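You operate a simulated robot arm through the tools that you are given. There is no shell and no other tool. Be economical: measure what you need, move in short steps, check, and stop when the job is done.

The job below is to be done with a simulated two-armed robot. You get a single attempt, and the scene is never put back.

Task
Shut the right cabinet drawer. Turn the middle black dial to 7. Take the rubber cap from the top of the long table and leave it on the tool ledge. Fetch the orange clipboard and set it on the low shelf of the long table. Open the left blue table drawer, take the blue pole basket from the inside of the left blue table drawer and put it on the top of the long table and shut the drawer again. Take the roll of blue tape from the counter top and put it on the open shelf under the bench with drawers. Put the folded red cloth on the blue bundle of sheets. Open the white lid of the wooden bin counter, take the roll of red tape from the counter top and leave it on the top of the white bin lid and shut the lid again. Fetch the blue wheel from the top of the bench with drawers and set it on the open shelf under the bench with drawers. Put the purple box on the open shelf under the bench with drawers away on the top of the side table. Any order will do.

It is judged by the outcome, as a careful person would: the job done as asked, and still so three seconds after it is handed in. It fails if anything else is knocked over, pushed out of place, dropped, spilled or broken. Lids that push on must go on centred and level and be pressed home; caps that screw on are set level and turned clockwise until they are tight. Flat cloth is picked up by pressing the open fingertips on it (5 to 10 N) and closing them slowly along it; thin cloth reads only 2 to 8 mm in the jaws.

Robot
Two 7-joint arms with fingered hands on one trunk, on a base that drives. Base frame: it is fixed to the floor where the robot stands at the start and does not move with it; the origin is under the middle of the robot, x ahead of it, y to its left, z up. Lengths are in cm, angles in rad, forces in N, time in s.
The left shoulder is at the start at [5.7, 12.5, 122.1], the right one opposite. With the tool pointing down near the work surface each hand reaches from about 10 to 48 cm from the robot's upright axis, wherever it stands, measured 20 degrees to its own side. Places, roughly: blue bundle of sheets (26x12x3 cm) [10, 270, 60]; blue pole basket (6x6x2 cm) [-110, -150, 70]; blue wheel (6x6x4 cm) [-420, 490, 90]; folded red cloth (12x7x3 cm) [-340, 230, 100]; left blue table drawer [-120, -150, 70]; low shelf of the long table [-110, -170, 30]; middle black dial [110, 0, 130]; open shelf under the bench with drawers [-400, 540, 50]; orange clipboard (16x22x5 cm) [-100, -170, 80]; purple box [-400, 550, 50]; right cabinet drawer [70, -10, 40]; roll of blue tape (8x8x5 cm) [-370, 170, 100]; roll of red tape (8x8x3 cm) [-330, 250, 100]; rubber cap (3x3x3 cm) [-20, -170, 90]; tool ledge (210x19 cm) [162, 196, 92]; top of the long table [-110, -170, 80]; top of the side table [-130, 350, 80]; top of the white bin lid [-40, 230, 70]; white lid of the wooden bin counter [-40, 230, 70]. Payload 3.6 kg a hand.
The TCP of each hand is the grasp point between the finger pads, 3 cm short of the fingertips. In the tool frame z runs along the fingers and y along their closing line. Largest opening 10.4 cm; the body of the gripper starts 3.5 cm behind the TCP. The gripper is a hand of 4 fingers: y runs from the thumb to the fingers, the wrist lies at [-1.5, -10.4, -17.8] in the tool frame, and closing takes about 1.5 s.
Orientation is that of the tool frame in the base frame, as [roll, pitch, yaw] about the fixed x, y, z axes, in that order (R = Rz(yaw) Ry(pitch) Rx(roll)). With the fingers straight down and the wrist toward the robot, the tool's x, y and z point along [0, 1, 0], [1, 0, 0] and [0, 0, -1] of the base frame.

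Tools
- The arms move only by the tool drive_tool. It takes "left_series", "right_series" or both (then of equal length, played together; a hand with none holds still); each is a list of rows, each an object of numbers (a shift or turn left out is 0, a gripper value left out holds the last): "tx", "ty", "tz": the shift along the tool's x, y, z in mm; "ax", "ay", "az": the turn, a rotation vector about the tool's x, y, z in rad. In form: [{"tx": .., "ty": .., "tz": .., "ax": .., "ay": .., "az": ..}, ...]. A call has 1 to 12 rows; each row shifts and turns the commanded pose from where the row before left it, along the tool's axes as they then stand. "left_fingers" and "right_fingers" are, for a hand that has rows, the opening, from 0 (shut) to 1 (fully open), set as the call begins (left out, the last holds). A row lasts 0.2 s, in which the tool goes at most 5 cm and 0.15 rad; a call with a longer step from one row to the next is refused whole, and so is a gripper value outside its range. Where a pose cannot be reached the arm comes as near as it can. A force on the tool above 40 N (or 10 N above the force at the start of the call, whichever is more), or a blocked arm, ends the call early, and 0.2 s more pass. Each finger travels about 7.2 cm/s and halts on what it meets, pressing with about 25 N; the grip force reading is that of the motor and also rises with nothing between the fingers. The clock runs only during rows and for 0.2 s after the last one: add rows that do not move to give the fingers time. The reply holds the time, the measured pose of the TCP, the force on the tool along the base axes, the opening and the grip force, in the units named above and with some noise, with the torque about the TCP (base axes, N m) and any sound that the robot's microphone picked up, and new pictures: "show" is both (left out), scene, wrist or none (wrist: the cameras of the hands that moved).
- Cameras (640 x 400 px; columns grow to the right, rows downward): "scene" is now at [18.1, 1.72, 139.57]; the picture's right is [0.09, -1.00, 0.00], its down [-0.21, -0.02, -0.98] and it looks along [0.97, 0.09, -0.21] (base axes); focal length 214 px, centre (320, 200). "left" rides on the left gripper at [-6.1, -9.2, -13] in its tool frame; the picture's right is [-0.81, -0.27, 0.52], its down [0.53, -0.71, 0.46] and it looks along [0.24, 0.64, 0.72] (tool axes); focal length 275 px, centre (320, 200). "right" rides on the right gripper at [6.1, -9.2, -13] in its tool frame; the picture's right is [-0.81, 0.28, -0.52], its down [-0.53, -0.71, 0.46] and it looks along [-0.24, 0.64, 0.72] (tool axes); focal length 275 px, centre (320, 200).
- slide_trunk(by): slides the trunk up (or, below 0, down) by that many cm; the arms and the scene camera ride with it, the base frame stays. It gives what a move gives, with no picture.
- base_move(legs): drives the robot by 1 to 6 legs, each [ahead, left, turn to the left] in cm, cm and rad, along the robot's own axes; the way and the turn of a leg run together, so that a leg with both is an arc; at most 150 cm and 3.142 rad a leg. The arms and the cameras ride along, it lands a little off, and it stops where it bumps. It gives what a move gives, and a new picture of the scene camera.
- set_fingers(index, middle, ring, thumb_bend, thumb_turn, hand): sets how far each is bent, from 0 (flat) to 100 (curled in); at 30 the hand is open as for a grip, at 70 the pads meet at the TCP. One left out holds its place. A second passes; each finger stops where it meets its share of the squeeze, and holds until it gets a number again. A gripper value or a shape takes the hand back. It gives what a move gives, with no picture; readings hold the bend of each and the force on the fingers (four entries, about 0 where the hand has none), thumb and palm. thumb_turn goes from beside the hand (0) to across from the fingers (100), as for a grip.
- hand_shape(shape, hand): the hand has 4 fingers and takes this shape, open, in about a second: jaw (thumb against the fingers, like two jaws); tri (thumb and two fingers); tip (a fingertip pinch); poke (one finger out to press); point (the index stretched); flat (the hand flat); cup (the hand cupped); fist (a fist). The gripper value then closes the fingers along that shape, each until it touches; the sizes above hold for jaw. It gives what a move gives, with no picture.
- head_to(pan, tilt): turns the head with the scene camera to pan (to the left, within 1.396 rad either way) and tilt (down, from -0.506 to 1.204), counted from straight ahead of the robot. It gives what a move gives, and a new picture of the scene camera.
- pixel_to_xyz(camera, pixels): for up to 12 pixels [column, row] of the newest picture of that camera ("zoom" is the newest enlarged one), the place [x, y, z] in the base frame of the surface seen there, good to about 0.2 cm, but the place of the scene camera against the robot may be out by one fixed shift of up to 1.8 cm in any direction. No time passes.
- close_up(camera, box): a new picture of the part [left, top, right, bottom] of that camera's present view, enlarged. No time passes.
- hand_in(): hands the job in; it is judged then, once.

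Go step by step. Measure first, check grasps and placings, and put right what went wrong. The budget is 364 turns and 360 pictures, counting those below and the enlarged ones. Unless the task says otherwise, let go and move clear before handing in.

The tools are called after ">>>" as a command line: name --argument value ..., lists and objects as JSON in quotes. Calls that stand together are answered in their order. drive_tool: Moves the arms, as the interface text tells. Its arguments: {"type":"object","properties":{"left_series":{"type":"array","items":{"type":"object","properties":{"tx":{"type":"number"},"ty":{"type":"number"},"tz":{"type":"number"},"ax":{"type":"number"},"ay":{"type":"number"},"az":{"type":"number"}}}},"left_fingers":{"type":"number"},"right_series":{"type":"array","items":{"type":"object","properties":{"tx":{"type":"number"},"ty":{"type":"number"},"tz":{"type":"number"},"ax":{"type":"number"},"ay":{"type":"number"},"az":{"type":"number"}}}},"right_fingers":{"type":"number"},"show":{"type":"string","enum":["both","scene","wrist","none"]}},"required":[]} The other tools are called the same way: slide_trunk (by) slides the trunk up or down; hand_shape (shape, hand) gives the hand a shape; set_fingers (index, middle, ring, thumb_bend, thumb_turn, hand) moves the fingers one by one; base_move (legs) drives the base; head_to (pan, tilt) turns the head that bears the scene camera; pixel_to_xyz (camera, pixels) gives the place of the surface under pixels of a picture; close_up (camera, box) takes an enlarged picture of a part of a camera's view; hand_in () hands the job in.

At the start:

```text
t: 0.0
left_tool_pos: [40.44, 21.07, 143.93]
left_tcp_rot: [3.141, 0.0, 1.571]
left_wrist_force: [0.1, -0.4, -0.4]
left_torque: [0.0, 0.0, 0.02]
left_width: 10.36
left_grasp_force: 0.0
left_shape: jaw
left_bend: [30.0, 30.0, 30.0, 30.0, 98.0]
left_finger forces: [0.0, 0.0, 0.1, 0.0, 0.0, 0.0]
right_tool_pos: [39.43, -14.37, 148.88]
right_tcp_rot: [-3.141, -0.002, 1.567]
right_wrist_force: [-0.5, 0.5, 0.1]
right_torque: [0.03, -0.01, 0.0]
right_width: 10.38
right_grasp_force: 0.1
right_shape: jaw
right_bend: [30.0, 30.0, 30.0, 30.0, 98.0]
right_finger forces: [0.0, 0.0, 0.1, 0.0, 0.0, 0.0]
trunk travel left (down, up): [-45.0, 8.6]
robot x, y, heading: [-0.33, 0.14, -0.001]
head pan, tilt: [0.093, 0.209]
```

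scene: 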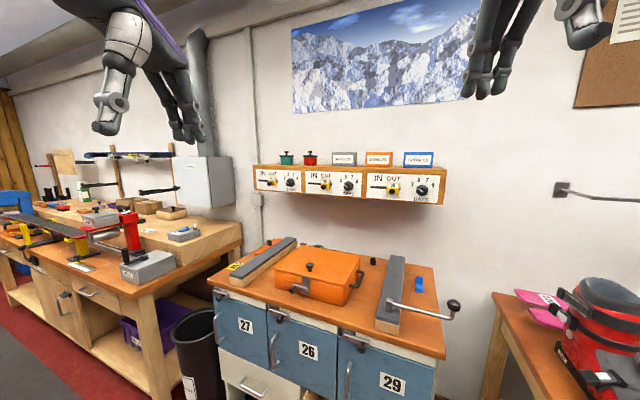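
right: 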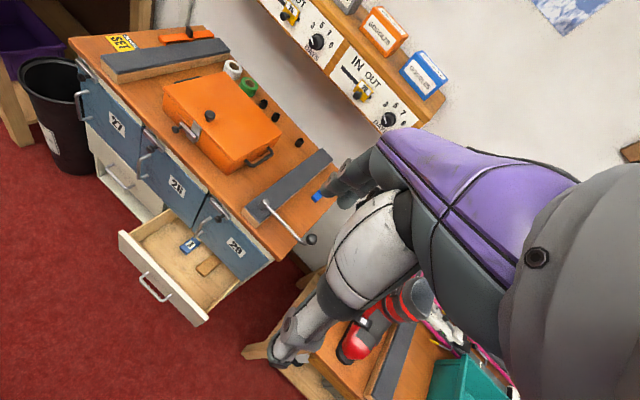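
left: 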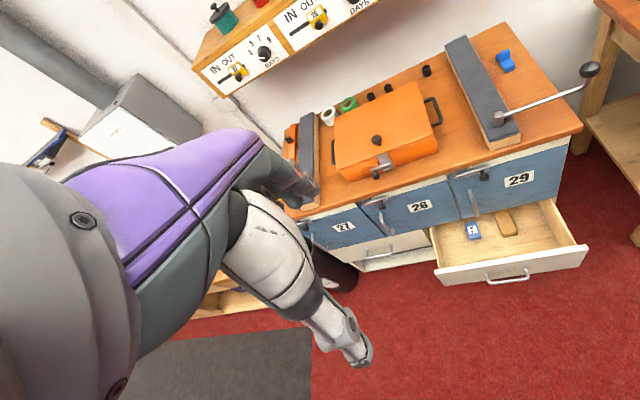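

The scene shows three dials on the shelf at about row 185 and the open right cabinet drawer below. I'll zoom on the dials and measure them, with the head tilted for the drawer afterwards.

>>> close_up --camera "scene" --box '[240, 150, 450, 220]'

>>> pixel_to_xyz --camera "scene" --pixels '[[292, 184], [347, 186], [422, 190], [312, 186], [365, 188], [322, 350], [380, 350], [300, 370]]'

>>> pixel_to_xyz --camera "right" --pixels '[[155, 286], [122, 236], [195, 318], [230, 265], [316, 40], [388, 118], [213, 300], [265, 50]]'

```text
3.05 times, centred on (345, 185) of scene
```

zoom: 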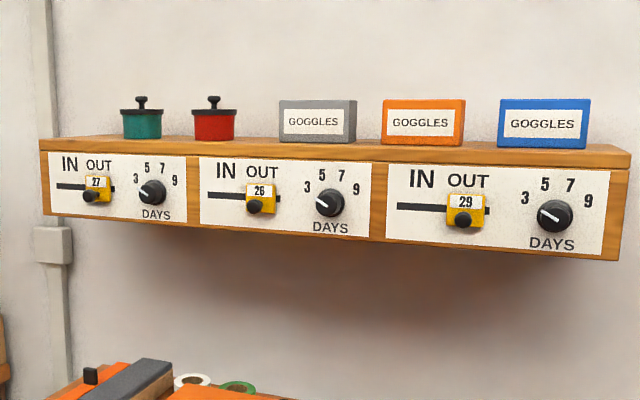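

```text
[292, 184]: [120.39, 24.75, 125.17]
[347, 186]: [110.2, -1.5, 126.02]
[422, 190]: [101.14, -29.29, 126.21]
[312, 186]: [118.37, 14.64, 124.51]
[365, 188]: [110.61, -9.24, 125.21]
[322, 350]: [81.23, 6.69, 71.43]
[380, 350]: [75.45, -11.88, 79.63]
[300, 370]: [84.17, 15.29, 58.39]
```

```text
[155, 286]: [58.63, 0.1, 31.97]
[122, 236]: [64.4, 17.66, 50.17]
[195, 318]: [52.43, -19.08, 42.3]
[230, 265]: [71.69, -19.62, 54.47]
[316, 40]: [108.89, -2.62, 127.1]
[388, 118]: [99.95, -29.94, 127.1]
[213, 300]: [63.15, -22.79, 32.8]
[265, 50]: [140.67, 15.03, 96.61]
```

The dials and the cabinet face are turned about 0.34 rad to the right of my heading, and the right drawer sticks out below. I'll turn to face the cabinet squarely and look down at the drawer.

>>> base_move --legs '[[0, 0, -0.34]]'

>>> head_to --pan 0 --tilt 0.75

```text
t: 1.5
left_tool_pos: [45.27, 6.16, 143.98]
left_tcp_rot: [-3.141, -0.002, 1.228]
left_wrist_force: [-0.2, -0.2, 0.5]
left_torque: [-0.01, 0.0, 0.01]
left_width: 10.4
left_grasp_force: 0.1
left_shape: jaw
left_bend: [30.0, 30.0, 30.0, 30.0, 98.0]
left_finger forces: [0.0, 0.0, 0.0, 0.0, 0.1, 0.0]
right_tool_pos: [32.44, -26.73, 148.79]
right_tcp_rot: [3.141, -0.001, 1.227]
right_wrist_force: [0.2, 0.4, -0.3]
right_torque: [0.0, -0.02, -0.01]
right_width: 10.37
right_grasp_force: 0.1
right_shape: jaw
right_bend: [30.0, 30.0, 30.0, 30.0, 98.0]
right_finger forces: [0.0, 0.0, 0.0, 0.0, 0.1, 0.0]
trunk travel left (down, up): [-45.0, 8.6]
robot x, y, heading: [-0.04, -0.4, -0.344]
head pan, tilt: [0.093, 0.209]
```

scene: 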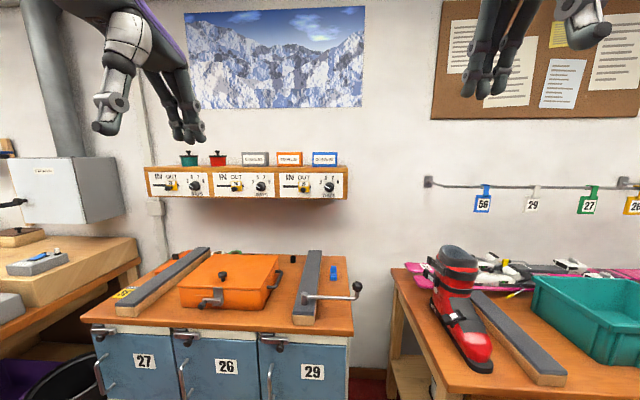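

```text
t: 2.4
left_tool_pos: [45.03, 6.25, 143.87]
left_tcp_rot: [-3.142, 0.0, 1.228]
left_wrist_force: [0.6, 0.1, 0.1]
left_torque: [0.04, -0.03, -0.01]
left_width: 10.36
left_grasp_force: 0.1
left_shape: jaw
left_bend: [30.0, 30.0, 30.0, 30.0, 98.0]
left_finger forces: [0.0, 0.0, 0.0, 0.0, 0.1, 0.0]
right_tool_pos: [32.45, -26.77, 148.93]
right_tcp_rot: [3.141, -0.003, 1.228]
right_wrist_force: [0.5, 0.7, 0.5]
right_torque: [0.03, 0.04, 0.0]
right_width: 10.38
right_grasp_force: 0.1
right_shape: jaw
right_bend: [30.0, 30.0, 30.0, 30.0, 98.0]
right_finger forces: [0.1, 0.0, 0.0, 0.0, 0.1, 0.0]
trunk travel left (down, up): [-45.0, 8.6]
robot x, y, heading: [0.38, -0.03, -0.34]
head pan, tilt: [0.0, 0.75]
```

scene: 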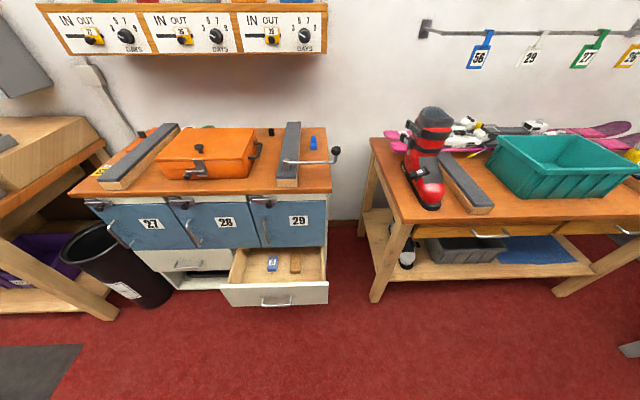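

>>> pixel_to_xyz --camera "scene" --pixels '[[225, 285], [326, 283], [276, 285], [275, 302], [240, 298], [320, 296], [230, 250], [186, 264], [216, 35], [185, 40], [304, 38], [290, 250]]'

>>> close_up --camera "scene" --box '[150, 0, 330, 60]'

```text
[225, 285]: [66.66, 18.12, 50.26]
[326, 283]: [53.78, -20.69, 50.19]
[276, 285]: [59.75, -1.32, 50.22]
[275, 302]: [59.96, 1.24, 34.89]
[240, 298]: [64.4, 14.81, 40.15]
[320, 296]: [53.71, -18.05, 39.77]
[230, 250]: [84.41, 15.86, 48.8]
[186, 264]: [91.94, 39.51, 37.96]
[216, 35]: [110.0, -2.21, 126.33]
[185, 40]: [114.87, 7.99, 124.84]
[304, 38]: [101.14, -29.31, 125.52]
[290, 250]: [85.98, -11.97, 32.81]
```

```text
3.56 times, centred on (240, 30) of scene
```

zoom: 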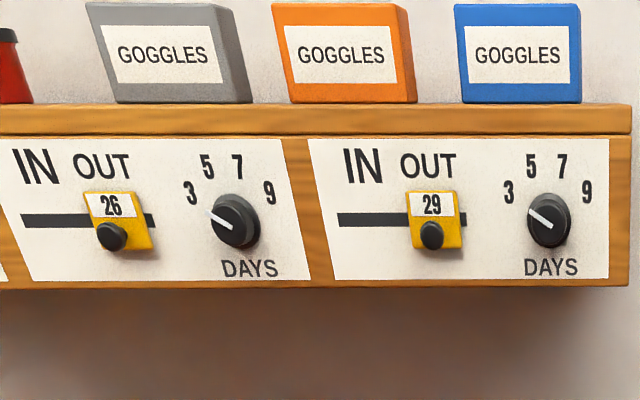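

The drawer front lies at lateral +18 cm left of me, about 18 cm out, top edge z=50. I'll lower the trunk and bring the left hand, closed, down in front of it to push it shut.

>>> slide_trunk --by -45

>>> drive_tool --left_series '[{"tz": 50}, {"tz": 50}, {"tz": 50}, {"tz": 50}, {"tz": 50}, {"tz": 50}, {"tz": 50}, {"tz": 50}, {"tz": 50}, {"tz": 50}, {"tz": 40}, {"tz": 0}]' --left_fingers 0 --show "scene"

```text
refused: -45 is not a number from -40 to 40
```

```text
t: 5.0
left_tool_pos: [45.08, 6.14, 89.97]
left_tcp_rot: [3.14, 0.001, 1.228]
left_wrist_force: [0.0, -0.4, -0.2]
left_torque: [0.0, 0.01, -0.02]
left_width: 0.0
left_grasp_force: 24.3
left_shape: jaw
left_bend: [70.0, 70.0, 70.0, 47.0, 100.0]
left_finger forces: [0.0, 0.0, 0.1, 0.0, 0.1, 0.1]
right_tool_pos: [32.31, -26.76, 148.87]
right_tcp_rot: [-3.141, -0.003, 1.228]
right_wrist_force: [0.1, -1.2, 0.0]
right_torque: [0.01, 0.0, 0.0]
right_width: 10.35
right_grasp_force: 0.0
right_shape: jaw
right_bend: [30.0, 30.0, 30.0, 30.0, 98.0]
right_finger forces: [0.1, 0.0, 0.0, 0.0, 0.0, 0.0]
trunk travel left (down, up): [-45.0, 8.6]
robot x, y, heading: [-0.01, 0.09, -0.344]
head pan, tilt: [0.0, 0.75]
```

scene: 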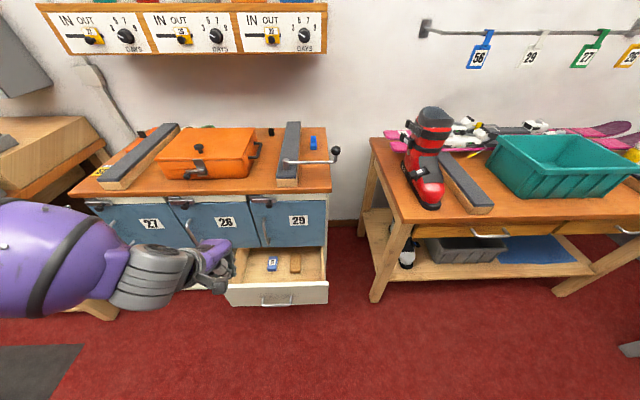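

The arm went to z=90; now the trunk drops 40 plus 5 more to bring the hand to about 45.

>>> slide_trunk --by -40

>>> slide_trunk --by -4

>>> base_move --legs '[[12, -2, 0.02]]'

```text
t: 8.9
left_tool_pos: [44.98, 6.15, 44.58]
left_tcp_rot: [-2.99, 0.001, 1.228]
left_wrist_force: [-0.1, 0.1, -0.3]
left_torque: [0.01, 0.01, 0.03]
left_width: 0.0
left_grasp_force: 25.2
left_shape: jaw
left_bend: [70.0, 70.0, 70.0, 47.0, 100.0]
left_finger forces: [0.0, 0.1, 0.0, 0.1, 0.0, 0.0]
right_tool_pos: [48.52, -32.55, 92.9]
right_tcp_rot: [-2.745, -0.002, 1.227]
right_wrist_force: [-0.3, -0.7, 0.1]
right_torque: [-0.01, -0.02, -0.01]
right_width: 10.37
right_grasp_force: 0.1
right_shape: jaw
right_bend: [30.0, 30.0, 30.0, 30.0, 98.0]
right_finger forces: [0.0, 0.0, 0.0, 0.0, 0.0, 0.0]
trunk travel left (down, up): [-5.0, 48.6]
robot x, y, heading: [-0.35, -0.38, -0.343]
head pan, tilt: [0.0, 0.75]
```

```text
t: 9.7
left_tool_pos: [45.06, 6.28, 40.31]
left_tcp_rot: [-2.991, 0.003, 1.23]
left_wrist_force: [-0.4, 0.3, -0.4]
left_torque: [0.01, 0.03, 0.0]
left_width: 0.0
left_grasp_force: 25.3
left_shape: jaw
left_bend: [70.0, 70.0, 70.0, 47.0, 100.0]
left_finger forces: [0.1, 0.0, 0.0, 0.0, 0.0, 0.0]
right_tool_pos: [48.49, -32.55, 88.76]
right_tcp_rot: [-2.745, -0.001, 1.224]
right_wrist_force: [-1.0, 0.3, -0.6]
right_torque: [-0.01, 0.04, 0.01]
right_width: 10.39
right_grasp_force: 0.1
right_shape: jaw
right_bend: [30.0, 30.0, 30.0, 30.0, 98.0]
right_finger forces: [0.1, 0.0, 0.1, 0.0, 0.1, 0.1]
trunk travel left (down, up): [-1.0, 52.6]
robot x, y, heading: [-0.22, 0.17, -0.345]
head pan, tilt: [0.0, 0.75]
```

```text
t: 10.9
left_tool_pos: [55.38, 1.43, 40.34]
left_tcp_rot: [-2.987, 0.0, 1.247]
left_wrist_force: [0.4, 0.0, 0.0]
left_torque: [0.01, -0.03, -0.01]
left_width: 0.0
left_grasp_force: 25.3
left_shape: jaw
left_bend: [70.0, 70.0, 70.0, 47.0, 100.0]
left_finger forces: [0.1, 0.0, 0.1, 0.0, 0.0, 0.0]
right_tool_pos: [59.87, -37.3, 88.81]
right_tcp_rot: [-2.744, -0.001, 1.247]
right_wrist_force: [0.5, 0.1, -0.4]
right_torque: [0.02, 0.0, 0.02]
right_width: 10.37
right_grasp_force: 0.0
right_shape: jaw
right_bend: [30.0, 30.0, 30.0, 30.0, 98.0]
right_finger forces: [0.0, 0.0, 0.0, 0.0, 0.0, 0.0]
trunk travel left (down, up): [-1.0, 52.6]
robot x, y, heading: [10.54, -5.73, -0.321]
head pan, tilt: [0.0, 0.75]
```

scene: 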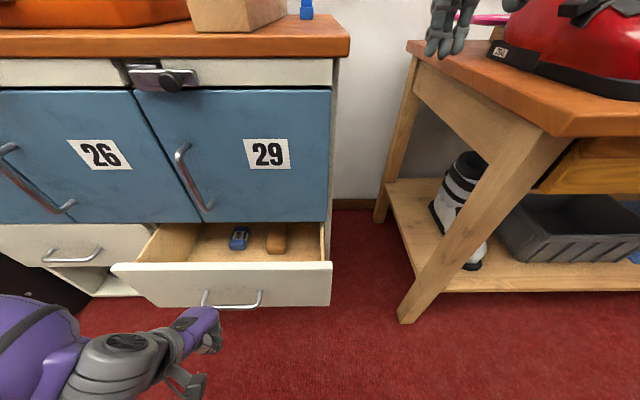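

The right hand has drifted over the ski-boot table as the trunk dropped, so I'll pull it back and up first, and raise the left hand 4 cm to meet the drawer front above its handle.

>>> drive_tool --right_series '[{"ty": -20, "tz": -30}, {"ty": -20, "tz": -30}, {"ty": -20, "tz": -30}, {"ty": -20, "tz": -30}, {"ty": -20, "tz": -30}]' --left_series '[{"tz": -10}, {"tz": -10}, {"tz": -10}, {"tz": -10}, {"tz": 0}]' --show "none"

```text
t: 12.1
left_tool_pos: [57.13, 0.93, 43.24]
left_tcp_rot: [-2.987, 0.002, 1.248]
left_wrist_force: [1.1, 0.6, -0.2]
left_torque: [-0.02, 0.02, 0.01]
left_width: 0.0
left_grasp_force: 25.1
left_shape: jaw
left_bend: [70.0, 70.0, 70.0, 47.0, 100.0]
left_finger forces: [0.1, 0.1, 0.1, 0.1, 0.0, 0.0]
left hand out of reach, approached as far as the arm can: row 2, 3, 4
right_tool_pos: [61.53, -35.68, 90.13]
right_tcp_rot: [-2.746, -0.003, 1.249]
right_wrist_force: [0.0, -0.3, -0.2]
right_torque: [0.02, 0.0, 0.05]
right_width: 10.37
right_grasp_force: 0.0
right_shape: jaw
right_bend: [30.0, 30.0, 30.0, 30.0, 98.0]
right_finger forces: [0.0, 0.0, 0.0, 0.1, 0.0, 0.1]
right hand out of reach, approached as far as the arm can: row 1, 2, 3, 4, 5
trunk travel left (down, up): [-1.0, 52.6]
robot x, y, heading: [10.49, -5.76, -0.32]
head pan, tilt: [0.0, 0.75]
```

The right hand can't go higher from here, so I'll back off a little and try drawing it straight back and down toward my body.

>>> base_move --legs '[[-10, 0, 0]]'

>>> drive_tool --right_series '[{"ax": -0.1, "ty": -30, "tz": 10}, {"ax": -0.1, "ty": -30, "tz": 10}, {"ax": -0.1, "ty": -30, "tz": 10}, {"ax": -0.1, "ty": -30, "tz": 10}, {"tz": 20}, {"tz": 20}, {"tz": 20}, {"tz": 20}, {"tz": 20}, {"tz": 0}]' --show "scene"

```text
t: 13.3
left_tool_pos: [47.7, 4.17, 43.23]
left_tcp_rot: [-2.989, 0.001, 1.248]
left_wrist_force: [-0.3, 0.1, 0.9]
left_torque: [0.02, -0.01, 0.02]
left_width: 0.01
left_grasp_force: 25.1
left_shape: jaw
left_bend: [70.0, 70.0, 70.0, 47.0, 100.0]
left_finger forces: [0.0, 0.1, 0.0, 0.1, 0.1, 0.0]
right_tool_pos: [51.81, -32.62, 90.16]
right_tcp_rot: [-2.746, -0.004, 1.245]
right_wrist_force: [0.2, 0.5, -0.4]
right_torque: [-0.01, 0.0, 0.0]
right_width: 10.36
right_grasp_force: 0.1
right_shape: jaw
right_bend: [30.0, 30.0, 30.0, 30.0, 98.0]
right_finger forces: [0.0, 0.1, 0.0, 0.1, 0.0, 0.1]
trunk travel left (down, up): [-1.0, 52.6]
robot x, y, heading: [1.06, -2.35, -0.321]
head pan, tilt: [0.0, 0.75]
```

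scene: 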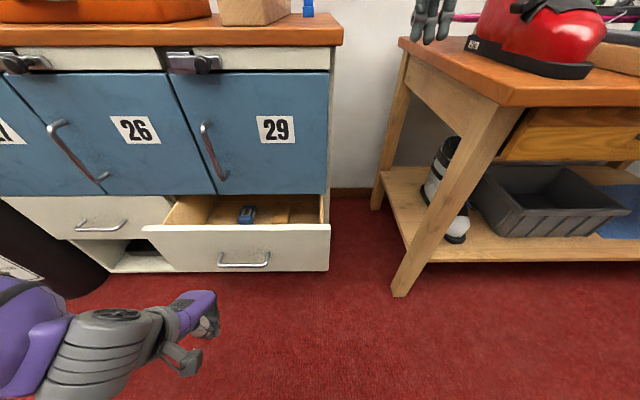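

```text
t: 14.1
left_tool_pos: [47.8, 4.25, 43.3]
left_tcp_rot: [-2.988, 0.0, 1.249]
left_wrist_force: [0.6, 0.3, -0.1]
left_torque: [-0.01, 0.01, -0.01]
left_width: 0.0
left_grasp_force: 24.2
left_shape: jaw
left_bend: [70.0, 70.0, 70.0, 47.0, 100.0]
left_finger forces: [0.0, 0.0, 0.0, 0.0, 0.1, 0.0]
right_tool_pos: [43.77, -30.33, 90.15]
right_tcp_rot: [-3.025, -0.028, 1.205]
right_wrist_force: [4.8, 1.2, 3.6]
right_torque: [0.32, 0.91, -0.4]
right_width: 10.37
right_grasp_force: 0.1
right_shape: jaw
right_bend: [30.0, 30.0, 30.0, 30.0, 98.0]
right_finger forces: [0.0, 0.1, 0.0, 0.0, 0.1, 0.0]
trunk travel left (down, up): [-1.0, 52.6]
robot x, y, heading: [1.17, -2.95, -0.327]
head pan, tilt: [0.0, 0.75]
stopped in row 4 (right hand): the force on the tool passed its limit at 94 N (the readings are from after the stop); the commanded pose is now the measured one
```

scene: 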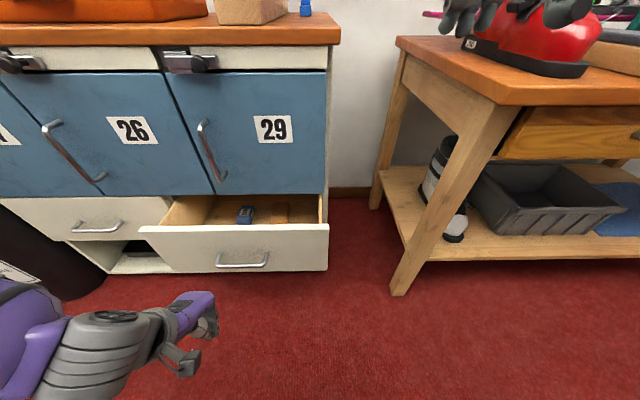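

That was a brush against my own body while retracting (hand near my head height). I'll now take the right hand down and outward to the right in clear air.

>>> drive_tool --right_series '[{"tx": -20, "tz": 10}, {"tx": -20, "tz": 20}, {"tz": 30}, {"tz": 30}, {"tz": 30}, {"tz": 30}, {"tz": 30}, {"tz": 30}, {"tz": 0}]' --show "scene"

```text
t: 16.1
left_tool_pos: [47.72, 4.2, 43.2]
left_tcp_rot: [-2.988, 0.001, 1.248]
left_wrist_force: [0.6, 0.8, -0.5]
left_torque: [0.01, 0.02, 0.01]
left_width: 0.0
left_grasp_force: 24.5
left_shape: jaw
left_bend: [70.0, 70.0, 70.0, 47.0, 100.0]
left_finger forces: [0.0, 0.1, 0.1, 0.1, 0.0, 0.0]
right_tool_pos: [40.4, -32.58, 69.13]
right_tcp_rot: [-3.027, -0.026, 1.208]
right_wrist_force: [-0.6, 0.4, 0.1]
right_torque: [0.01, 0.0, 0.03]
right_width: 10.37
right_grasp_force: 0.0
right_shape: jaw
right_bend: [30.0, 30.0, 30.0, 30.0, 98.0]
right_finger forces: [0.0, 0.1, 0.0, 0.0, 0.1, 0.0]
trunk travel left (down, up): [-1.0, 52.6]
robot x, y, heading: [1.33, -2.86, -0.322]
head pan, tilt: [0.0, 0.75]
```

scene: 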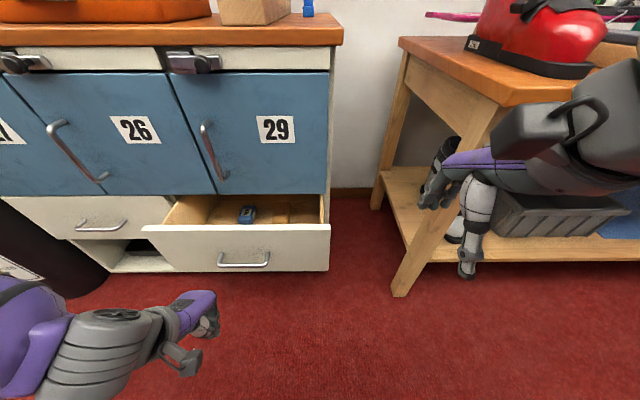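

The right arm is clear now. I'll retract it further, and measure where the right-hand table's edge and leg are before driving ahead.

>>> drive_tool --right_series '[{"ty": -40}, {"ty": -40}, {"ty": -40}, {"ty": -30}, {"tz": 0}]' --show "none"

>>> pixel_to_xyz --camera "scene" --pixels '[[400, 290], [505, 104], [400, 40], [240, 226], [245, 262]]'

```text
t: 17.3
left_tool_pos: [47.73, 4.12, 43.18]
left_tcp_rot: [-2.988, 0.0, 1.247]
left_wrist_force: [-0.5, 0.3, -0.3]
left_torque: [0.0, -0.04, 0.02]
left_width: 0.0
left_grasp_force: 25.0
left_shape: jaw
left_bend: [70.0, 70.0, 70.0, 47.0, 100.0]
left_finger forces: [0.0, 0.0, 0.0, 0.1, 0.0, 0.0]
right_tool_pos: [34.47, -29.06, 77.48]
right_tcp_rot: [-3.024, -0.025, 1.207]
right_wrist_force: [0.0, 0.6, 0.0]
right_torque: [-0.01, -0.04, 0.02]
right_width: 10.36
right_grasp_force: 0.1
right_shape: jaw
right_bend: [30.0, 30.0, 30.0, 30.0, 98.0]
right_finger forces: [0.0, 0.0, 0.0, 0.0, 0.0, 0.0]
right hand out of reach, approached as far as the arm can: row 1, 2, 3, 4
trunk travel left (down, up): [-1.0, 52.6]
robot x, y, heading: [1.46, -2.66, -0.324]
head pan, tilt: [0.0, 0.75]
```

```text
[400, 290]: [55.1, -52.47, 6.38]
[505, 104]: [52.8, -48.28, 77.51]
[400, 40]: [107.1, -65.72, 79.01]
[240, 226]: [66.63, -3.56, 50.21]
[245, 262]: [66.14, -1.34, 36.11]
```

The drawer front has already moved in about 7 cm (now near (66.6,-3.6)), so pushing by driving works. The way past the right table is clear; I'll drive ahead 17 cm.

>>> base_move --legs '[[17, 0, 0]]'

>>> pixel_to_xyz --camera "scene" --pixels '[[240, 226], [300, 230], [80, 230], [310, 150]]'

```text
t: 18.8
left_tool_pos: [63.88, -1.2, 43.27]
left_tcp_rot: [-2.987, -0.001, 1.248]
left_wrist_force: [0.0, 0.1, 0.2]
left_torque: [0.01, -0.02, 0.01]
left_width: 0.0
left_grasp_force: 24.4
left_shape: jaw
left_bend: [70.0, 70.0, 70.0, 47.0, 100.0]
left_finger forces: [0.0, 0.1, 0.0, 0.0, 0.0, 0.1]
right_tool_pos: [50.71, -34.42, 77.52]
right_tcp_rot: [-3.025, -0.025, 1.207]
right_wrist_force: [-0.1, -0.8, -0.1]
right_torque: [0.02, -0.02, 0.01]
right_width: 10.38
right_grasp_force: 0.1
right_shape: jaw
right_bend: [30.0, 30.0, 30.0, 30.0, 98.0]
right_finger forces: [0.1, 0.0, 0.0, 0.0, 0.0, 0.1]
trunk travel left (down, up): [-1.0, 52.6]
robot x, y, heading: [17.18, -8.23, -0.324]
head pan, tilt: [0.0, 0.75]
```

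scene: 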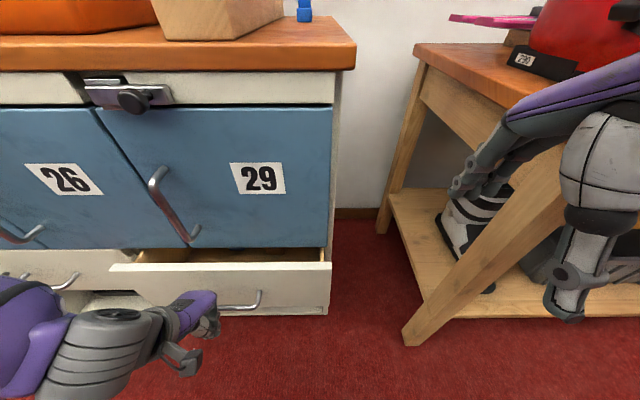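

```text
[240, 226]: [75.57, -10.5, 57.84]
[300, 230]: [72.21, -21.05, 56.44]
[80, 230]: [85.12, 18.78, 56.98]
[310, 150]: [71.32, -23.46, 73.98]
```

The drawer is now nearly in (front top at row 264). I'll drive another 8 cm to push it home.

>>> base_move --legs '[[8, 0, 0]]'

>>> pixel_to_xyz --camera "scene" --pixels '[[240, 270], [290, 280], [250, 285], [80, 270], [310, 150]]'

```text
t: 19.8
left_tool_pos: [70.79, -3.8, 43.79]
left_tcp_rot: [-3.007, 0.004, 1.243]
left_wrist_force: [-0.6, 0.3, -0.7]
left_torque: [0.0, -0.02, -0.02]
left_width: 0.02
left_grasp_force: 25.5
left_shape: jaw
left_bend: [70.0, 70.0, 70.0, 47.0, 100.0]
left_finger forces: [0.1, 0.0, 0.1, 0.1, 0.1, 0.0]
right_tool_pos: [56.85, -36.54, 78.56]
right_tcp_rot: [-3.052, -0.024, 1.19]
right_wrist_force: [-0.1, 0.6, 0.6]
right_torque: [-0.03, 0.03, -0.01]
right_width: 10.39
right_grasp_force: 0.0
right_shape: jaw
right_bend: [30.0, 30.0, 30.0, 30.0, 98.0]
right_finger forces: [0.1, 0.1, 0.0, 0.0, 0.0, 0.0]
trunk travel left (down, up): [-1.0, 52.6]
robot x, y, heading: [24.7, -10.31, -0.328]
head pan, tilt: [0.0, 0.75]
```

scene: 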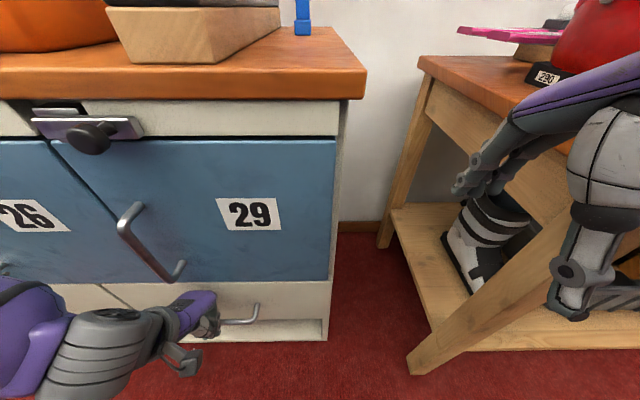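

```text
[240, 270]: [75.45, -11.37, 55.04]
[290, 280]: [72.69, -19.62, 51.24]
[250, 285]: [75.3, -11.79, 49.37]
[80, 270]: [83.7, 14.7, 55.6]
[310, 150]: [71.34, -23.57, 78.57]
```

The drawer front now lies in the cabinet's face plane (n≈75 on all). I'll back off and check, then raise the trunk for the dial.

>>> base_move --legs '[[-24, 0, 0]]'

>>> close_up --camera "scene" --box '[0, 180, 340, 320]'

```text
t: 21.6
left_tool_pos: [48.84, 3.65, 43.18]
left_tcp_rot: [-2.989, -0.002, 1.238]
left_wrist_force: [1.0, -0.6, -0.4]
left_torque: [0.03, 0.01, -0.01]
left_width: 0.0
left_grasp_force: 24.9
left_shape: jaw
left_bend: [70.0, 70.0, 70.0, 47.0, 100.0]
left_finger forces: [0.0, 0.0, 0.0, 0.0, 0.0, 0.0]
right_tool_pos: [35.21, -29.76, 77.69]
right_tcp_rot: [-3.035, -0.027, 1.19]
right_wrist_force: [-0.3, 0.2, 0.6]
right_torque: [-0.01, -0.01, -0.04]
right_width: 10.39
right_grasp_force: 0.1
right_shape: jaw
right_bend: [30.0, 30.0, 30.0, 30.0, 98.0]
right_finger forces: [0.1, 0.1, 0.1, 0.0, 0.0, 0.0]
trunk travel left (down, up): [-1.0, 52.6]
robot x, y, heading: [2.03, -3.07, -0.333]
head pan, tilt: [0.0, 0.75]
```

scene: 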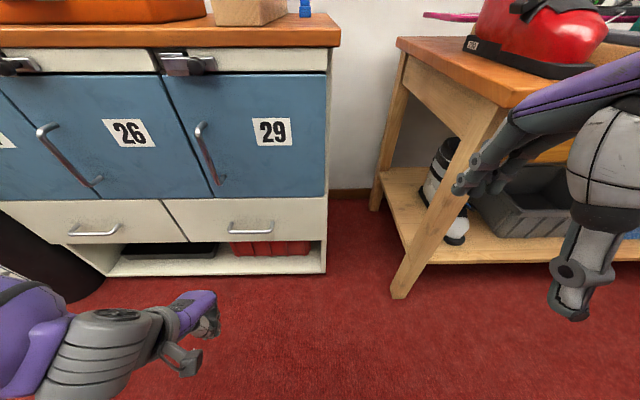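

```text
1.88 times, centred on (170, 250) of scene
```

zoom: 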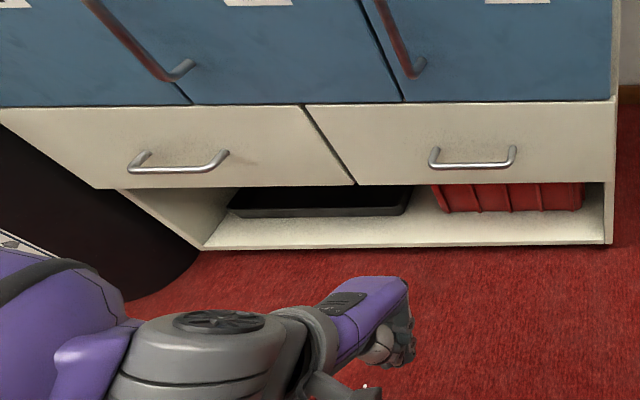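

The right drawer is fully shut. Next the dial: raise the trunk, and swing the left hand to point forward.

>>> slide_trunk --by 40

>>> drive_tool --left_series '[{"ax": -0.14, "tz": -20}, {"ax": -0.14, "tz": -20}, {"ax": -0.14, "tz": -20}, {"ax": -0.14}, {"ax": -0.14}, {"ax": -0.14}, {"ax": -0.14}, {"ax": -0.14}, {"ax": -0.14}, {"ax": -0.14}, {"ax": -0.02}, {}]' --left_fingers 1 --show "none"

>>> head_to --pan 0 --tilt 0.3

```text
t: 25.4
left_tool_pos: [48.77, 3.6, 83.16]
left_tcp_rot: [-2.987, 0.001, 1.24]
left_wrist_force: [1.1, 0.8, 0.5]
left_torque: [-0.02, -0.03, -0.01]
left_width: 0.02
left_grasp_force: 24.6
left_shape: jaw
left_bend: [70.0, 70.0, 70.0, 47.0, 100.0]
left_finger forces: [0.0, 0.1, 0.0, 0.0, 0.0, 0.0]
right_tool_pos: [35.19, -29.82, 117.74]
right_tcp_rot: [-3.033, -0.027, 1.189]
right_wrist_force: [-0.6, 0.3, 0.2]
right_torque: [-0.04, 0.01, 0.0]
right_width: 10.37
right_grasp_force: 0.1
right_shape: jaw
right_bend: [30.0, 30.0, 30.0, 30.0, 98.0]
right_finger forces: [0.0, 0.0, 0.0, 0.0, 0.0, 0.0]
trunk travel left (down, up): [-41.0, 12.6]
robot x, y, heading: [2.1, -2.46, -0.333]
head pan, tilt: [0.0, 0.75]
```

```text
t: 28.0
left_tool_pos: [52.99, 5.29, 94.08]
left_tcp_rot: [1.877, -0.001, 1.236]
left_wrist_force: [0.6, -0.5, -0.5]
left_torque: [0.01, -0.01, 0.01]
left_width: 10.38
left_grasp_force: 0.1
left_shape: jaw
left_bend: [30.0, 30.0, 30.0, 30.0, 98.0]
left_finger forces: [0.0, 0.0, 0.0, 0.1, 0.1, 0.0]
left hand out of reach, approached as far as the arm can: row 9, 10, 11
right_tool_pos: [35.25, -29.72, 117.55]
right_tcp_rot: [-3.033, -0.027, 1.19]
right_wrist_force: [-0.1, -0.5, -0.4]
right_torque: [0.01, 0.0, 0.01]
right_width: 10.38
right_grasp_force: 0.0
right_shape: jaw
right_bend: [30.0, 30.0, 30.0, 30.0, 98.0]
right_finger forces: [0.0, 0.0, 0.0, 0.0, 0.0, 0.0]
trunk travel left (down, up): [-41.0, 12.6]
robot x, y, heading: [1.94, -2.85, -0.335]
head pan, tilt: [0.0, 0.75]
```

```text
t: 28.9
left_tool_pos: [52.9, 5.34, 94.15]
left_tcp_rot: [1.879, -0.001, 1.237]
left_wrist_force: [0.0, 0.2, -1.2]
left_torque: [0.02, 0.0, -0.04]
left_width: 10.34
left_grasp_force: 0.1
left_shape: jaw
left_bend: [30.0, 30.0, 30.0, 30.0, 98.0]
left_finger forces: [0.1, 0.1, 0.1, 0.1, 0.0, 0.0]
right_tool_pos: [35.38, -29.7, 117.65]
right_tcp_rot: [-3.034, -0.028, 1.189]
right_wrist_force: [0.3, 1.0, -0.4]
right_torque: [0.03, 0.01, 0.03]
right_width: 10.38
right_grasp_force: 0.1
right_shape: jaw
right_bend: [30.0, 30.0, 30.0, 30.0, 98.0]
right_finger forces: [0.0, 0.0, 0.0, 0.1, 0.0, 0.1]
trunk travel left (down, up): [-41.0, 12.6]
robot x, y, heading: [2.01, -2.87, -0.333]
head pan, tilt: [0.0, 0.3]
```

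scene: 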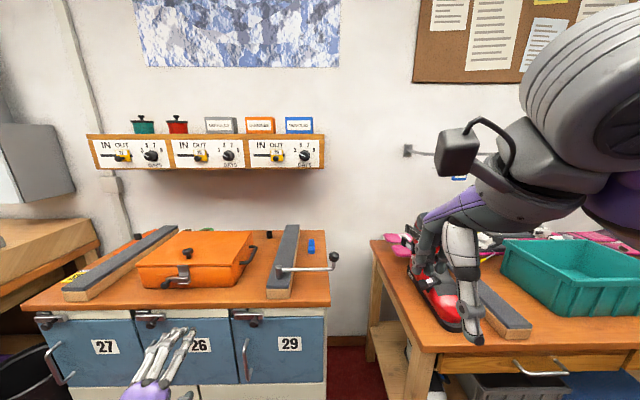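

The left hand is at z=94 and still needs about 0.3 rad of pitch; I'll raise it to dial height while finishing the turn.

>>> drive_tool --left_series '[{"ty": 43, "tz": -14}, {"ty": 43, "tz": -14}, {"ty": 43, "tz": -14}, {"ty": 43, "tz": -14}, {"ty": 43, "tz": -14}, {"ty": 43, "tz": -14}, {"ty": 43, "tz": -14}, {"ax": -0.1}, {"ax": -0.1}, {"ax": -0.108}, {}]' --show "none"

>>> slide_trunk --by 4

>>> base_move --legs '[[15, 20, 0], [15, 5, 0]]'

```text
t: 31.3
left_tool_pos: [57.49, 5.55, 123.84]
left_tcp_rot: [1.564, 0.001, 1.238]
left_wrist_force: [-0.2, -0.2, 0.6]
left_torque: [-0.01, -0.05, -0.01]
left_width: 10.39
left_grasp_force: 0.1
left_shape: jaw
left_bend: [30.0, 30.0, 30.0, 30.0, 98.0]
left_finger forces: [0.0, 0.0, 0.0, 0.0, 0.0, 0.0]
left hand out of reach, approached as far as the arm can: row 4, 5, 6
right_tool_pos: [35.36, -29.73, 117.69]
right_tcp_rot: [-3.031, -0.027, 1.188]
right_wrist_force: [-0.1, -0.2, 0.6]
right_torque: [0.03, 0.03, 0.04]
right_width: 10.36
right_grasp_force: 0.0
right_shape: jaw
right_bend: [30.0, 30.0, 30.0, 30.0, 98.0]
right_finger forces: [0.0, 0.1, 0.0, 0.0, 0.0, 0.0]
trunk travel left (down, up): [-41.0, 12.6]
robot x, y, heading: [2.2, -2.7, -0.332]
head pan, tilt: [0.0, 0.3]
```

```text
t: 32.2
left_tool_pos: [57.62, 5.52, 127.84]
left_tcp_rot: [1.567, 0.0, 1.24]
left_wrist_force: [-1.2, 0.2, 0.0]
left_torque: [0.0, 0.0, -0.01]
left_width: 10.41
left_grasp_force: 0.0
left_shape: jaw
left_bend: [30.0, 30.0, 30.0, 30.0, 98.0]
left_finger forces: [0.0, 0.0, 0.0, 0.0, 0.0, 0.0]
right_tool_pos: [35.34, -29.79, 121.58]
right_tcp_rot: [-3.033, -0.029, 1.19]
right_wrist_force: [0.7, 0.5, -0.1]
right_torque: [0.02, 0.02, 0.01]
right_width: 10.41
right_grasp_force: 0.0
right_shape: jaw
right_bend: [30.0, 30.0, 30.0, 30.0, 98.0]
right_finger forces: [0.0, 0.0, 0.0, 0.0, 0.0, 0.0]
trunk travel left (down, up): [-45.0, 8.6]
robot x, y, heading: [2.03, -2.82, -0.329]
head pan, tilt: [0.0, 0.3]
```

```text
t: 35.5
left_tool_pos: [93.84, 19.25, 127.73]
left_tcp_rot: [1.568, 0.0, 1.238]
left_wrist_force: [0.2, -0.3, 0.4]
left_torque: [0.0, -0.03, 0.01]
left_width: 10.36
left_grasp_force: 0.1
left_shape: jaw
left_bend: [30.0, 30.0, 30.0, 30.0, 98.0]
left_finger forces: [0.1, 0.0, 0.0, 0.1, 0.0, 0.1]
right_tool_pos: [71.68, -16.06, 121.57]
right_tcp_rot: [-3.033, -0.028, 1.187]
right_wrist_force: [0.9, 0.1, -0.9]
right_torque: [-0.04, -0.01, 0.01]
right_width: 10.37
right_grasp_force: 0.0
right_shape: jaw
right_bend: [30.0, 30.0, 30.0, 30.0, 98.0]
right_finger forces: [0.0, 0.0, 0.0, 0.0, 0.0, 0.1]
trunk travel left (down, up): [-45.0, 8.6]
robot x, y, heading: [38.26, 11.05, -0.332]
head pan, tilt: [0.0, 0.3]
```

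scene: 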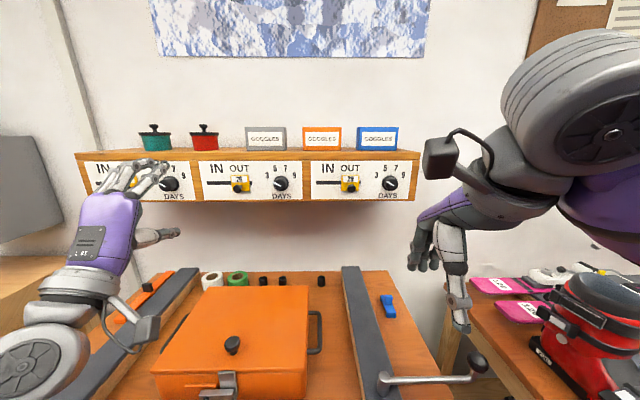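

The left hand is level with the dials at z≈127.7 but about 15.7 cm left of the middle dial at pixel (281,184). I'll drive right and ahead, then look with the wrist camera.

>>> base_move --legs '[[0, -15.7, 0], [9, 0, 0]]'

>>> close_up --camera "left" --box '[0, 0, 640, 400]'

```text
t: 38.3
left_tool_pos: [97.23, 1.52, 127.94]
left_tcp_rot: [1.567, 0.001, 1.236]
left_wrist_force: [-0.3, 0.5, -0.1]
left_torque: [0.0, -0.04, -0.01]
left_width: 10.37
left_grasp_force: 0.0
left_shape: jaw
left_bend: [30.0, 30.0, 30.0, 30.0, 98.0]
left_finger forces: [0.0, 0.0, 0.1, 0.0, 0.0, 0.1]
right_tool_pos: [74.82, -33.61, 121.63]
right_tcp_rot: [-3.034, -0.027, 1.19]
right_wrist_force: [0.7, -0.2, 0.2]
right_torque: [0.01, 0.04, 0.03]
right_width: 10.39
right_grasp_force: 0.0
right_shape: jaw
right_bend: [30.0, 30.0, 30.0, 30.0, 98.0]
right_finger forces: [0.0, 0.1, 0.1, 0.1, 0.1, 0.0]
trunk travel left (down, up): [-45.0, 8.6]
robot x, y, heading: [42.04, -6.64, -0.329]
head pan, tilt: [0.0, 0.3]
```

scene: 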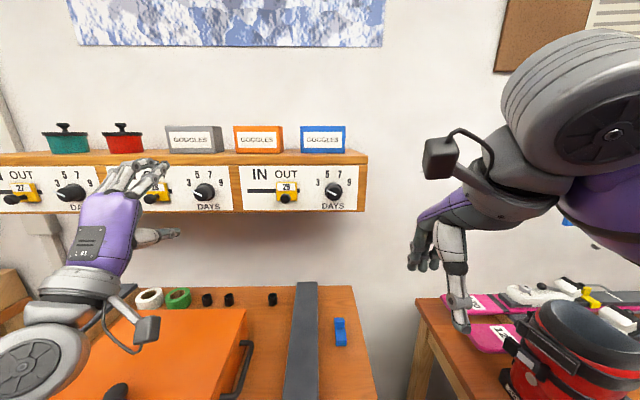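

```text
1.00 times, centred on (320, 200) of left (not enlarged: the box is as wide or as high as the picture)
```

zoom: 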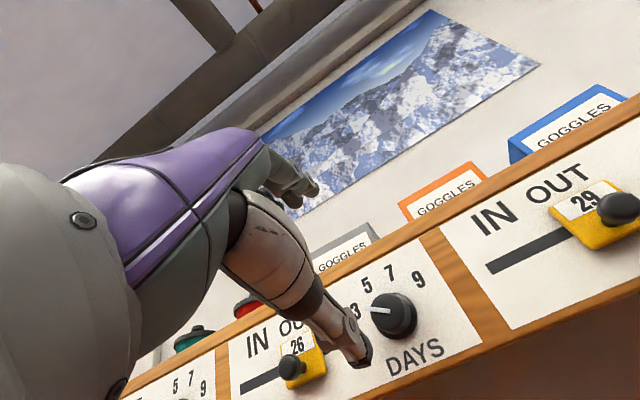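

The wrist camera shows the dial at (393,315), its white pointer toward 3. I'll measure knob face, panel and numerals.

>>> pixel_to_xyz --camera "zoom" --pixels '[[388, 312], [405, 318], [393, 296], [387, 334], [374, 308], [446, 325], [355, 310], [366, 285], [389, 272], [419, 280], [413, 353], [400, 317]]'

>>> close_up --camera "left" --box '[320, 250, 480, 390]'

```text
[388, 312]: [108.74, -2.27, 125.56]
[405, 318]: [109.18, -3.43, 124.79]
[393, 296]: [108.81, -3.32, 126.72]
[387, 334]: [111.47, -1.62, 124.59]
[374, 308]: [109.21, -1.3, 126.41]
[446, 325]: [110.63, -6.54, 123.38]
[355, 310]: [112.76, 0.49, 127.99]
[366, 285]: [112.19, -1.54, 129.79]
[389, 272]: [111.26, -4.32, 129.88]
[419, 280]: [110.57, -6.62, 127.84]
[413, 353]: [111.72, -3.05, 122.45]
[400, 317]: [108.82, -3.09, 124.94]
```

```text
2.86 times, centred on (400, 320) of left
```

zoom: 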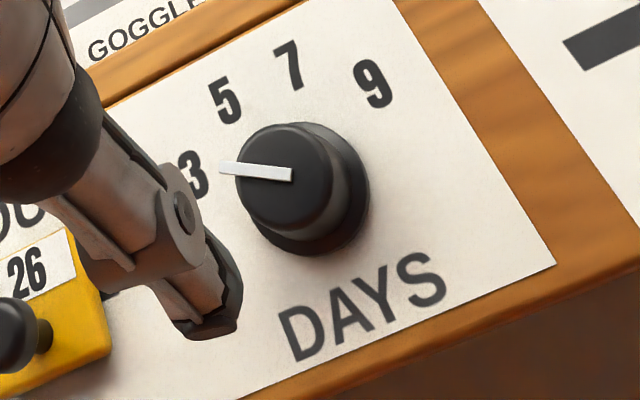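

Knob centre is about u=33.4 (along the panel), z=125.5, face 3.2 cm proud; numerals sit about 38° apart, so 3→7 is about 74° clockwise. I'll align, pre-rotate −0.4 rad, and approach.

>>> drive_tool --left_series '[{"tx": 3, "ty": -24}, {"az": -0.13}, {"az": -0.13}, {"az": -0.14}, {"tz": 25}, {"tz": 25}, {"tz": 25}, {}]' --show "wrist"

```text
t: 40.1
left_tool_pos: [104.36, -0.56, 125.51]
left_tcp_rot: [1.566, 0.401, 1.235]
left_wrist_force: [-0.1, 0.2, -0.6]
left_torque: [-0.01, -0.01, -0.03]
left_width: 10.41
left_grasp_force: 0.1
left_shape: jaw
left_bend: [30.0, 30.0, 30.0, 30.0, 98.0]
left_finger forces: [0.0, 0.0, 0.0, 0.1, 0.0, 0.0]
right_tool_pos: [74.82, -33.72, 121.69]
right_tcp_rot: [-3.035, -0.027, 1.189]
right_wrist_force: [0.6, 0.0, -0.6]
right_torque: [0.0, 0.01, -0.01]
right_width: 10.38
right_grasp_force: 0.0
right_shape: jaw
right_bend: [30.0, 30.0, 30.0, 30.0, 98.0]
right_finger forces: [0.0, 0.0, 0.0, 0.1, 0.0, 0.0]
trunk travel left (down, up): [-45.0, 8.6]
robot x, y, heading: [41.6, -7.04, -0.332]
head pan, tilt: [0.0, 0.3]
```

left: 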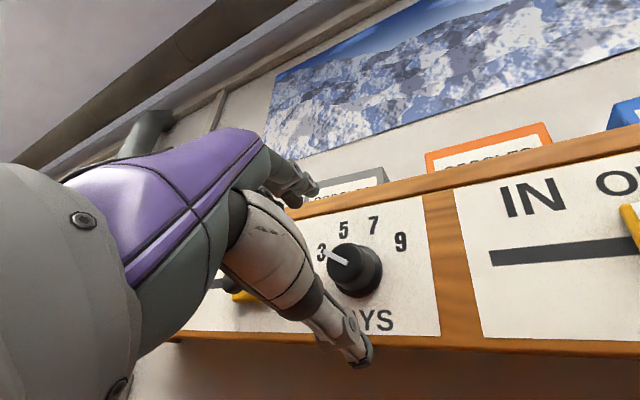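

Aligned; the knob sits between the fingers. I'll recheck the knob centre from this view before the last 4.4 cm.

>>> pixel_to_xyz --camera "left" --pixels '[[350, 263], [366, 272], [410, 290], [356, 248], [331, 253], [346, 263], [372, 226], [400, 242]]'

>>> close_up --camera "left" --box '[290, 190, 440, 330]'

```text
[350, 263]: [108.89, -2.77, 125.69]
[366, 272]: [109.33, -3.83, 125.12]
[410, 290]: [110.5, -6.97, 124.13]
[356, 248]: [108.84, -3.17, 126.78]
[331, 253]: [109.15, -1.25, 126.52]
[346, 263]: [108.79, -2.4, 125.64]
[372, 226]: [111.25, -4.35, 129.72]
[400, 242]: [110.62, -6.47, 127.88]
```

```text
2.86 times, centred on (365, 260) of left
```

zoom: 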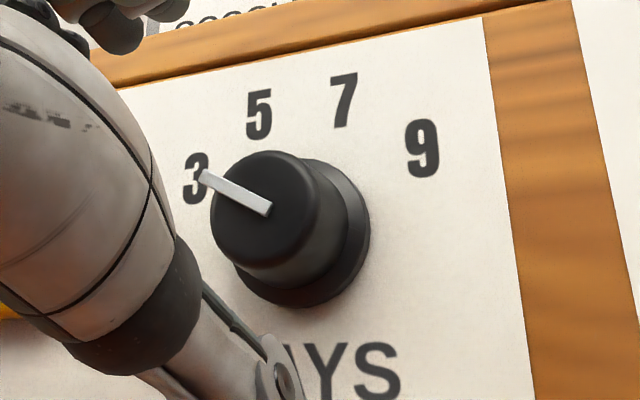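

Pointer measures 145°, right at 3, and 7 is at about 72°, so 1.29 rad clockwise. I'll close in and grip.

>>> drive_tool --left_series '[{"tx": -3, "ty": -1, "tz": 22}, {"tz": 22}, {}]' --show "none"

>>> drive_tool --left_series '[{}, {}, {}, {}, {}, {}, {}, {}]' --left_fingers 0 --show "wrist"

```text
t: 40.9
left_tool_pos: [108.54, -2.34, 125.56]
left_tcp_rot: [1.566, 0.402, 1.236]
left_wrist_force: [-0.5, -0.3, -1.1]
left_torque: [-0.04, 0.04, -0.02]
left_width: 10.4
left_grasp_force: 0.1
left_shape: jaw
left_bend: [30.0, 30.0, 30.0, 30.0, 98.0]
left_finger forces: [0.0, 0.1, 0.1, 0.1, 0.0, 0.0]
right_tool_pos: [74.93, -33.68, 121.69]
right_tcp_rot: [-3.032, -0.028, 1.189]
right_wrist_force: [-0.4, 0.3, -0.1]
right_torque: [-0.01, 0.0, 0.0]
right_width: 10.38
right_grasp_force: 0.0
right_shape: jaw
right_bend: [30.0, 30.0, 30.0, 30.0, 98.0]
right_finger forces: [0.1, 0.0, 0.0, 0.0, 0.0, 0.0]
trunk travel left (down, up): [-45.0, 8.6]
robot x, y, heading: [41.6, -6.72, -0.331]
head pan, tilt: [0.0, 0.3]
```

```text
t: 42.7
left_tool_pos: [108.59, -2.31, 125.55]
left_tcp_rot: [1.568, 0.399, 1.239]
left_wrist_force: [0.1, -0.6, -2.1]
left_torque: [0.01, -0.01, 0.01]
left_width: 2.63
left_grasp_force: 25.0
left_shape: jaw
left_bend: [74.0, 53.0, 57.0, 75.0, 100.0]
left_finger forces: [12.7, 6.4, 0.0, 0.1, 22.1, 0.0]
right_tool_pos: [74.89, -33.72, 121.61]
right_tcp_rot: [-3.032, -0.028, 1.189]
right_wrist_force: [0.2, -0.5, -0.1]
right_torque: [-0.03, 0.0, 0.02]
right_width: 10.36
right_grasp_force: 0.0
right_shape: jaw
right_bend: [30.0, 30.0, 30.0, 30.0, 98.0]
right_finger forces: [0.0, 0.0, 0.0, 0.1, 0.0, 0.0]
trunk travel left (down, up): [-45.0, 8.6]
robot x, y, heading: [41.72, -6.88, -0.327]
head pan, tilt: [0.0, 0.3]
```

left: 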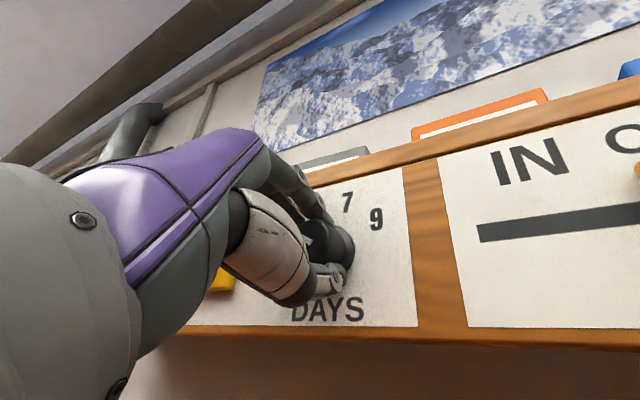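

Grip is on the knob (finger forces 12.7/6.4 against thumb 22). Turning clockwise 1.29 rad in small steps.

>>> drive_tool --left_series '[{"az": 0.13}, {"az": 0.13}, {"az": 0.13}, {"az": 0.13}, {"az": 0.13}, {"az": 0.13}, {"az": 0.13}, {"az": 0.13}, {"az": 0.13}, {"az": 0.12}, {}]' --show "wrist"

```text
t: 45.1
left_tool_pos: [108.55, -2.1, 125.47]
left_tcp_rot: [1.565, -0.891, 1.246]
left_wrist_force: [5.3, 12.4, -3.6]
left_torque: [-0.04, 0.18, 0.4]
left_width: 2.53
left_grasp_force: 25.3
left_shape: jaw
left_bend: [74.0, 54.0, 57.0, 74.0, 100.0]
left_finger forces: [9.6, 6.1, 0.1, 0.1, 27.9, 0.0]
right_tool_pos: [75.02, -33.54, 121.77]
right_tcp_rot: [-3.033, -0.025, 1.19]
right_wrist_force: [0.0, 0.1, 0.9]
right_torque: [0.01, -0.01, 0.01]
right_width: 10.38
right_grasp_force: 0.1
right_shape: jaw
right_bend: [30.0, 30.0, 30.0, 30.0, 98.0]
right_finger forces: [0.0, 0.0, 0.0, 0.1, 0.0, 0.1]
trunk travel left (down, up): [-45.0, 8.6]
robot x, y, heading: [41.67, -7.05, -0.329]
head pan, tilt: [0.0, 0.3]
```

left: 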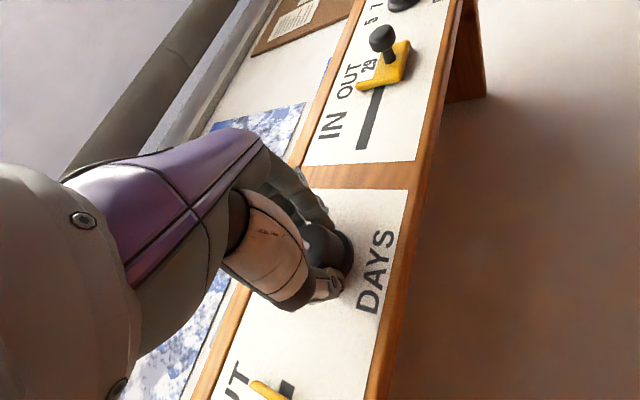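

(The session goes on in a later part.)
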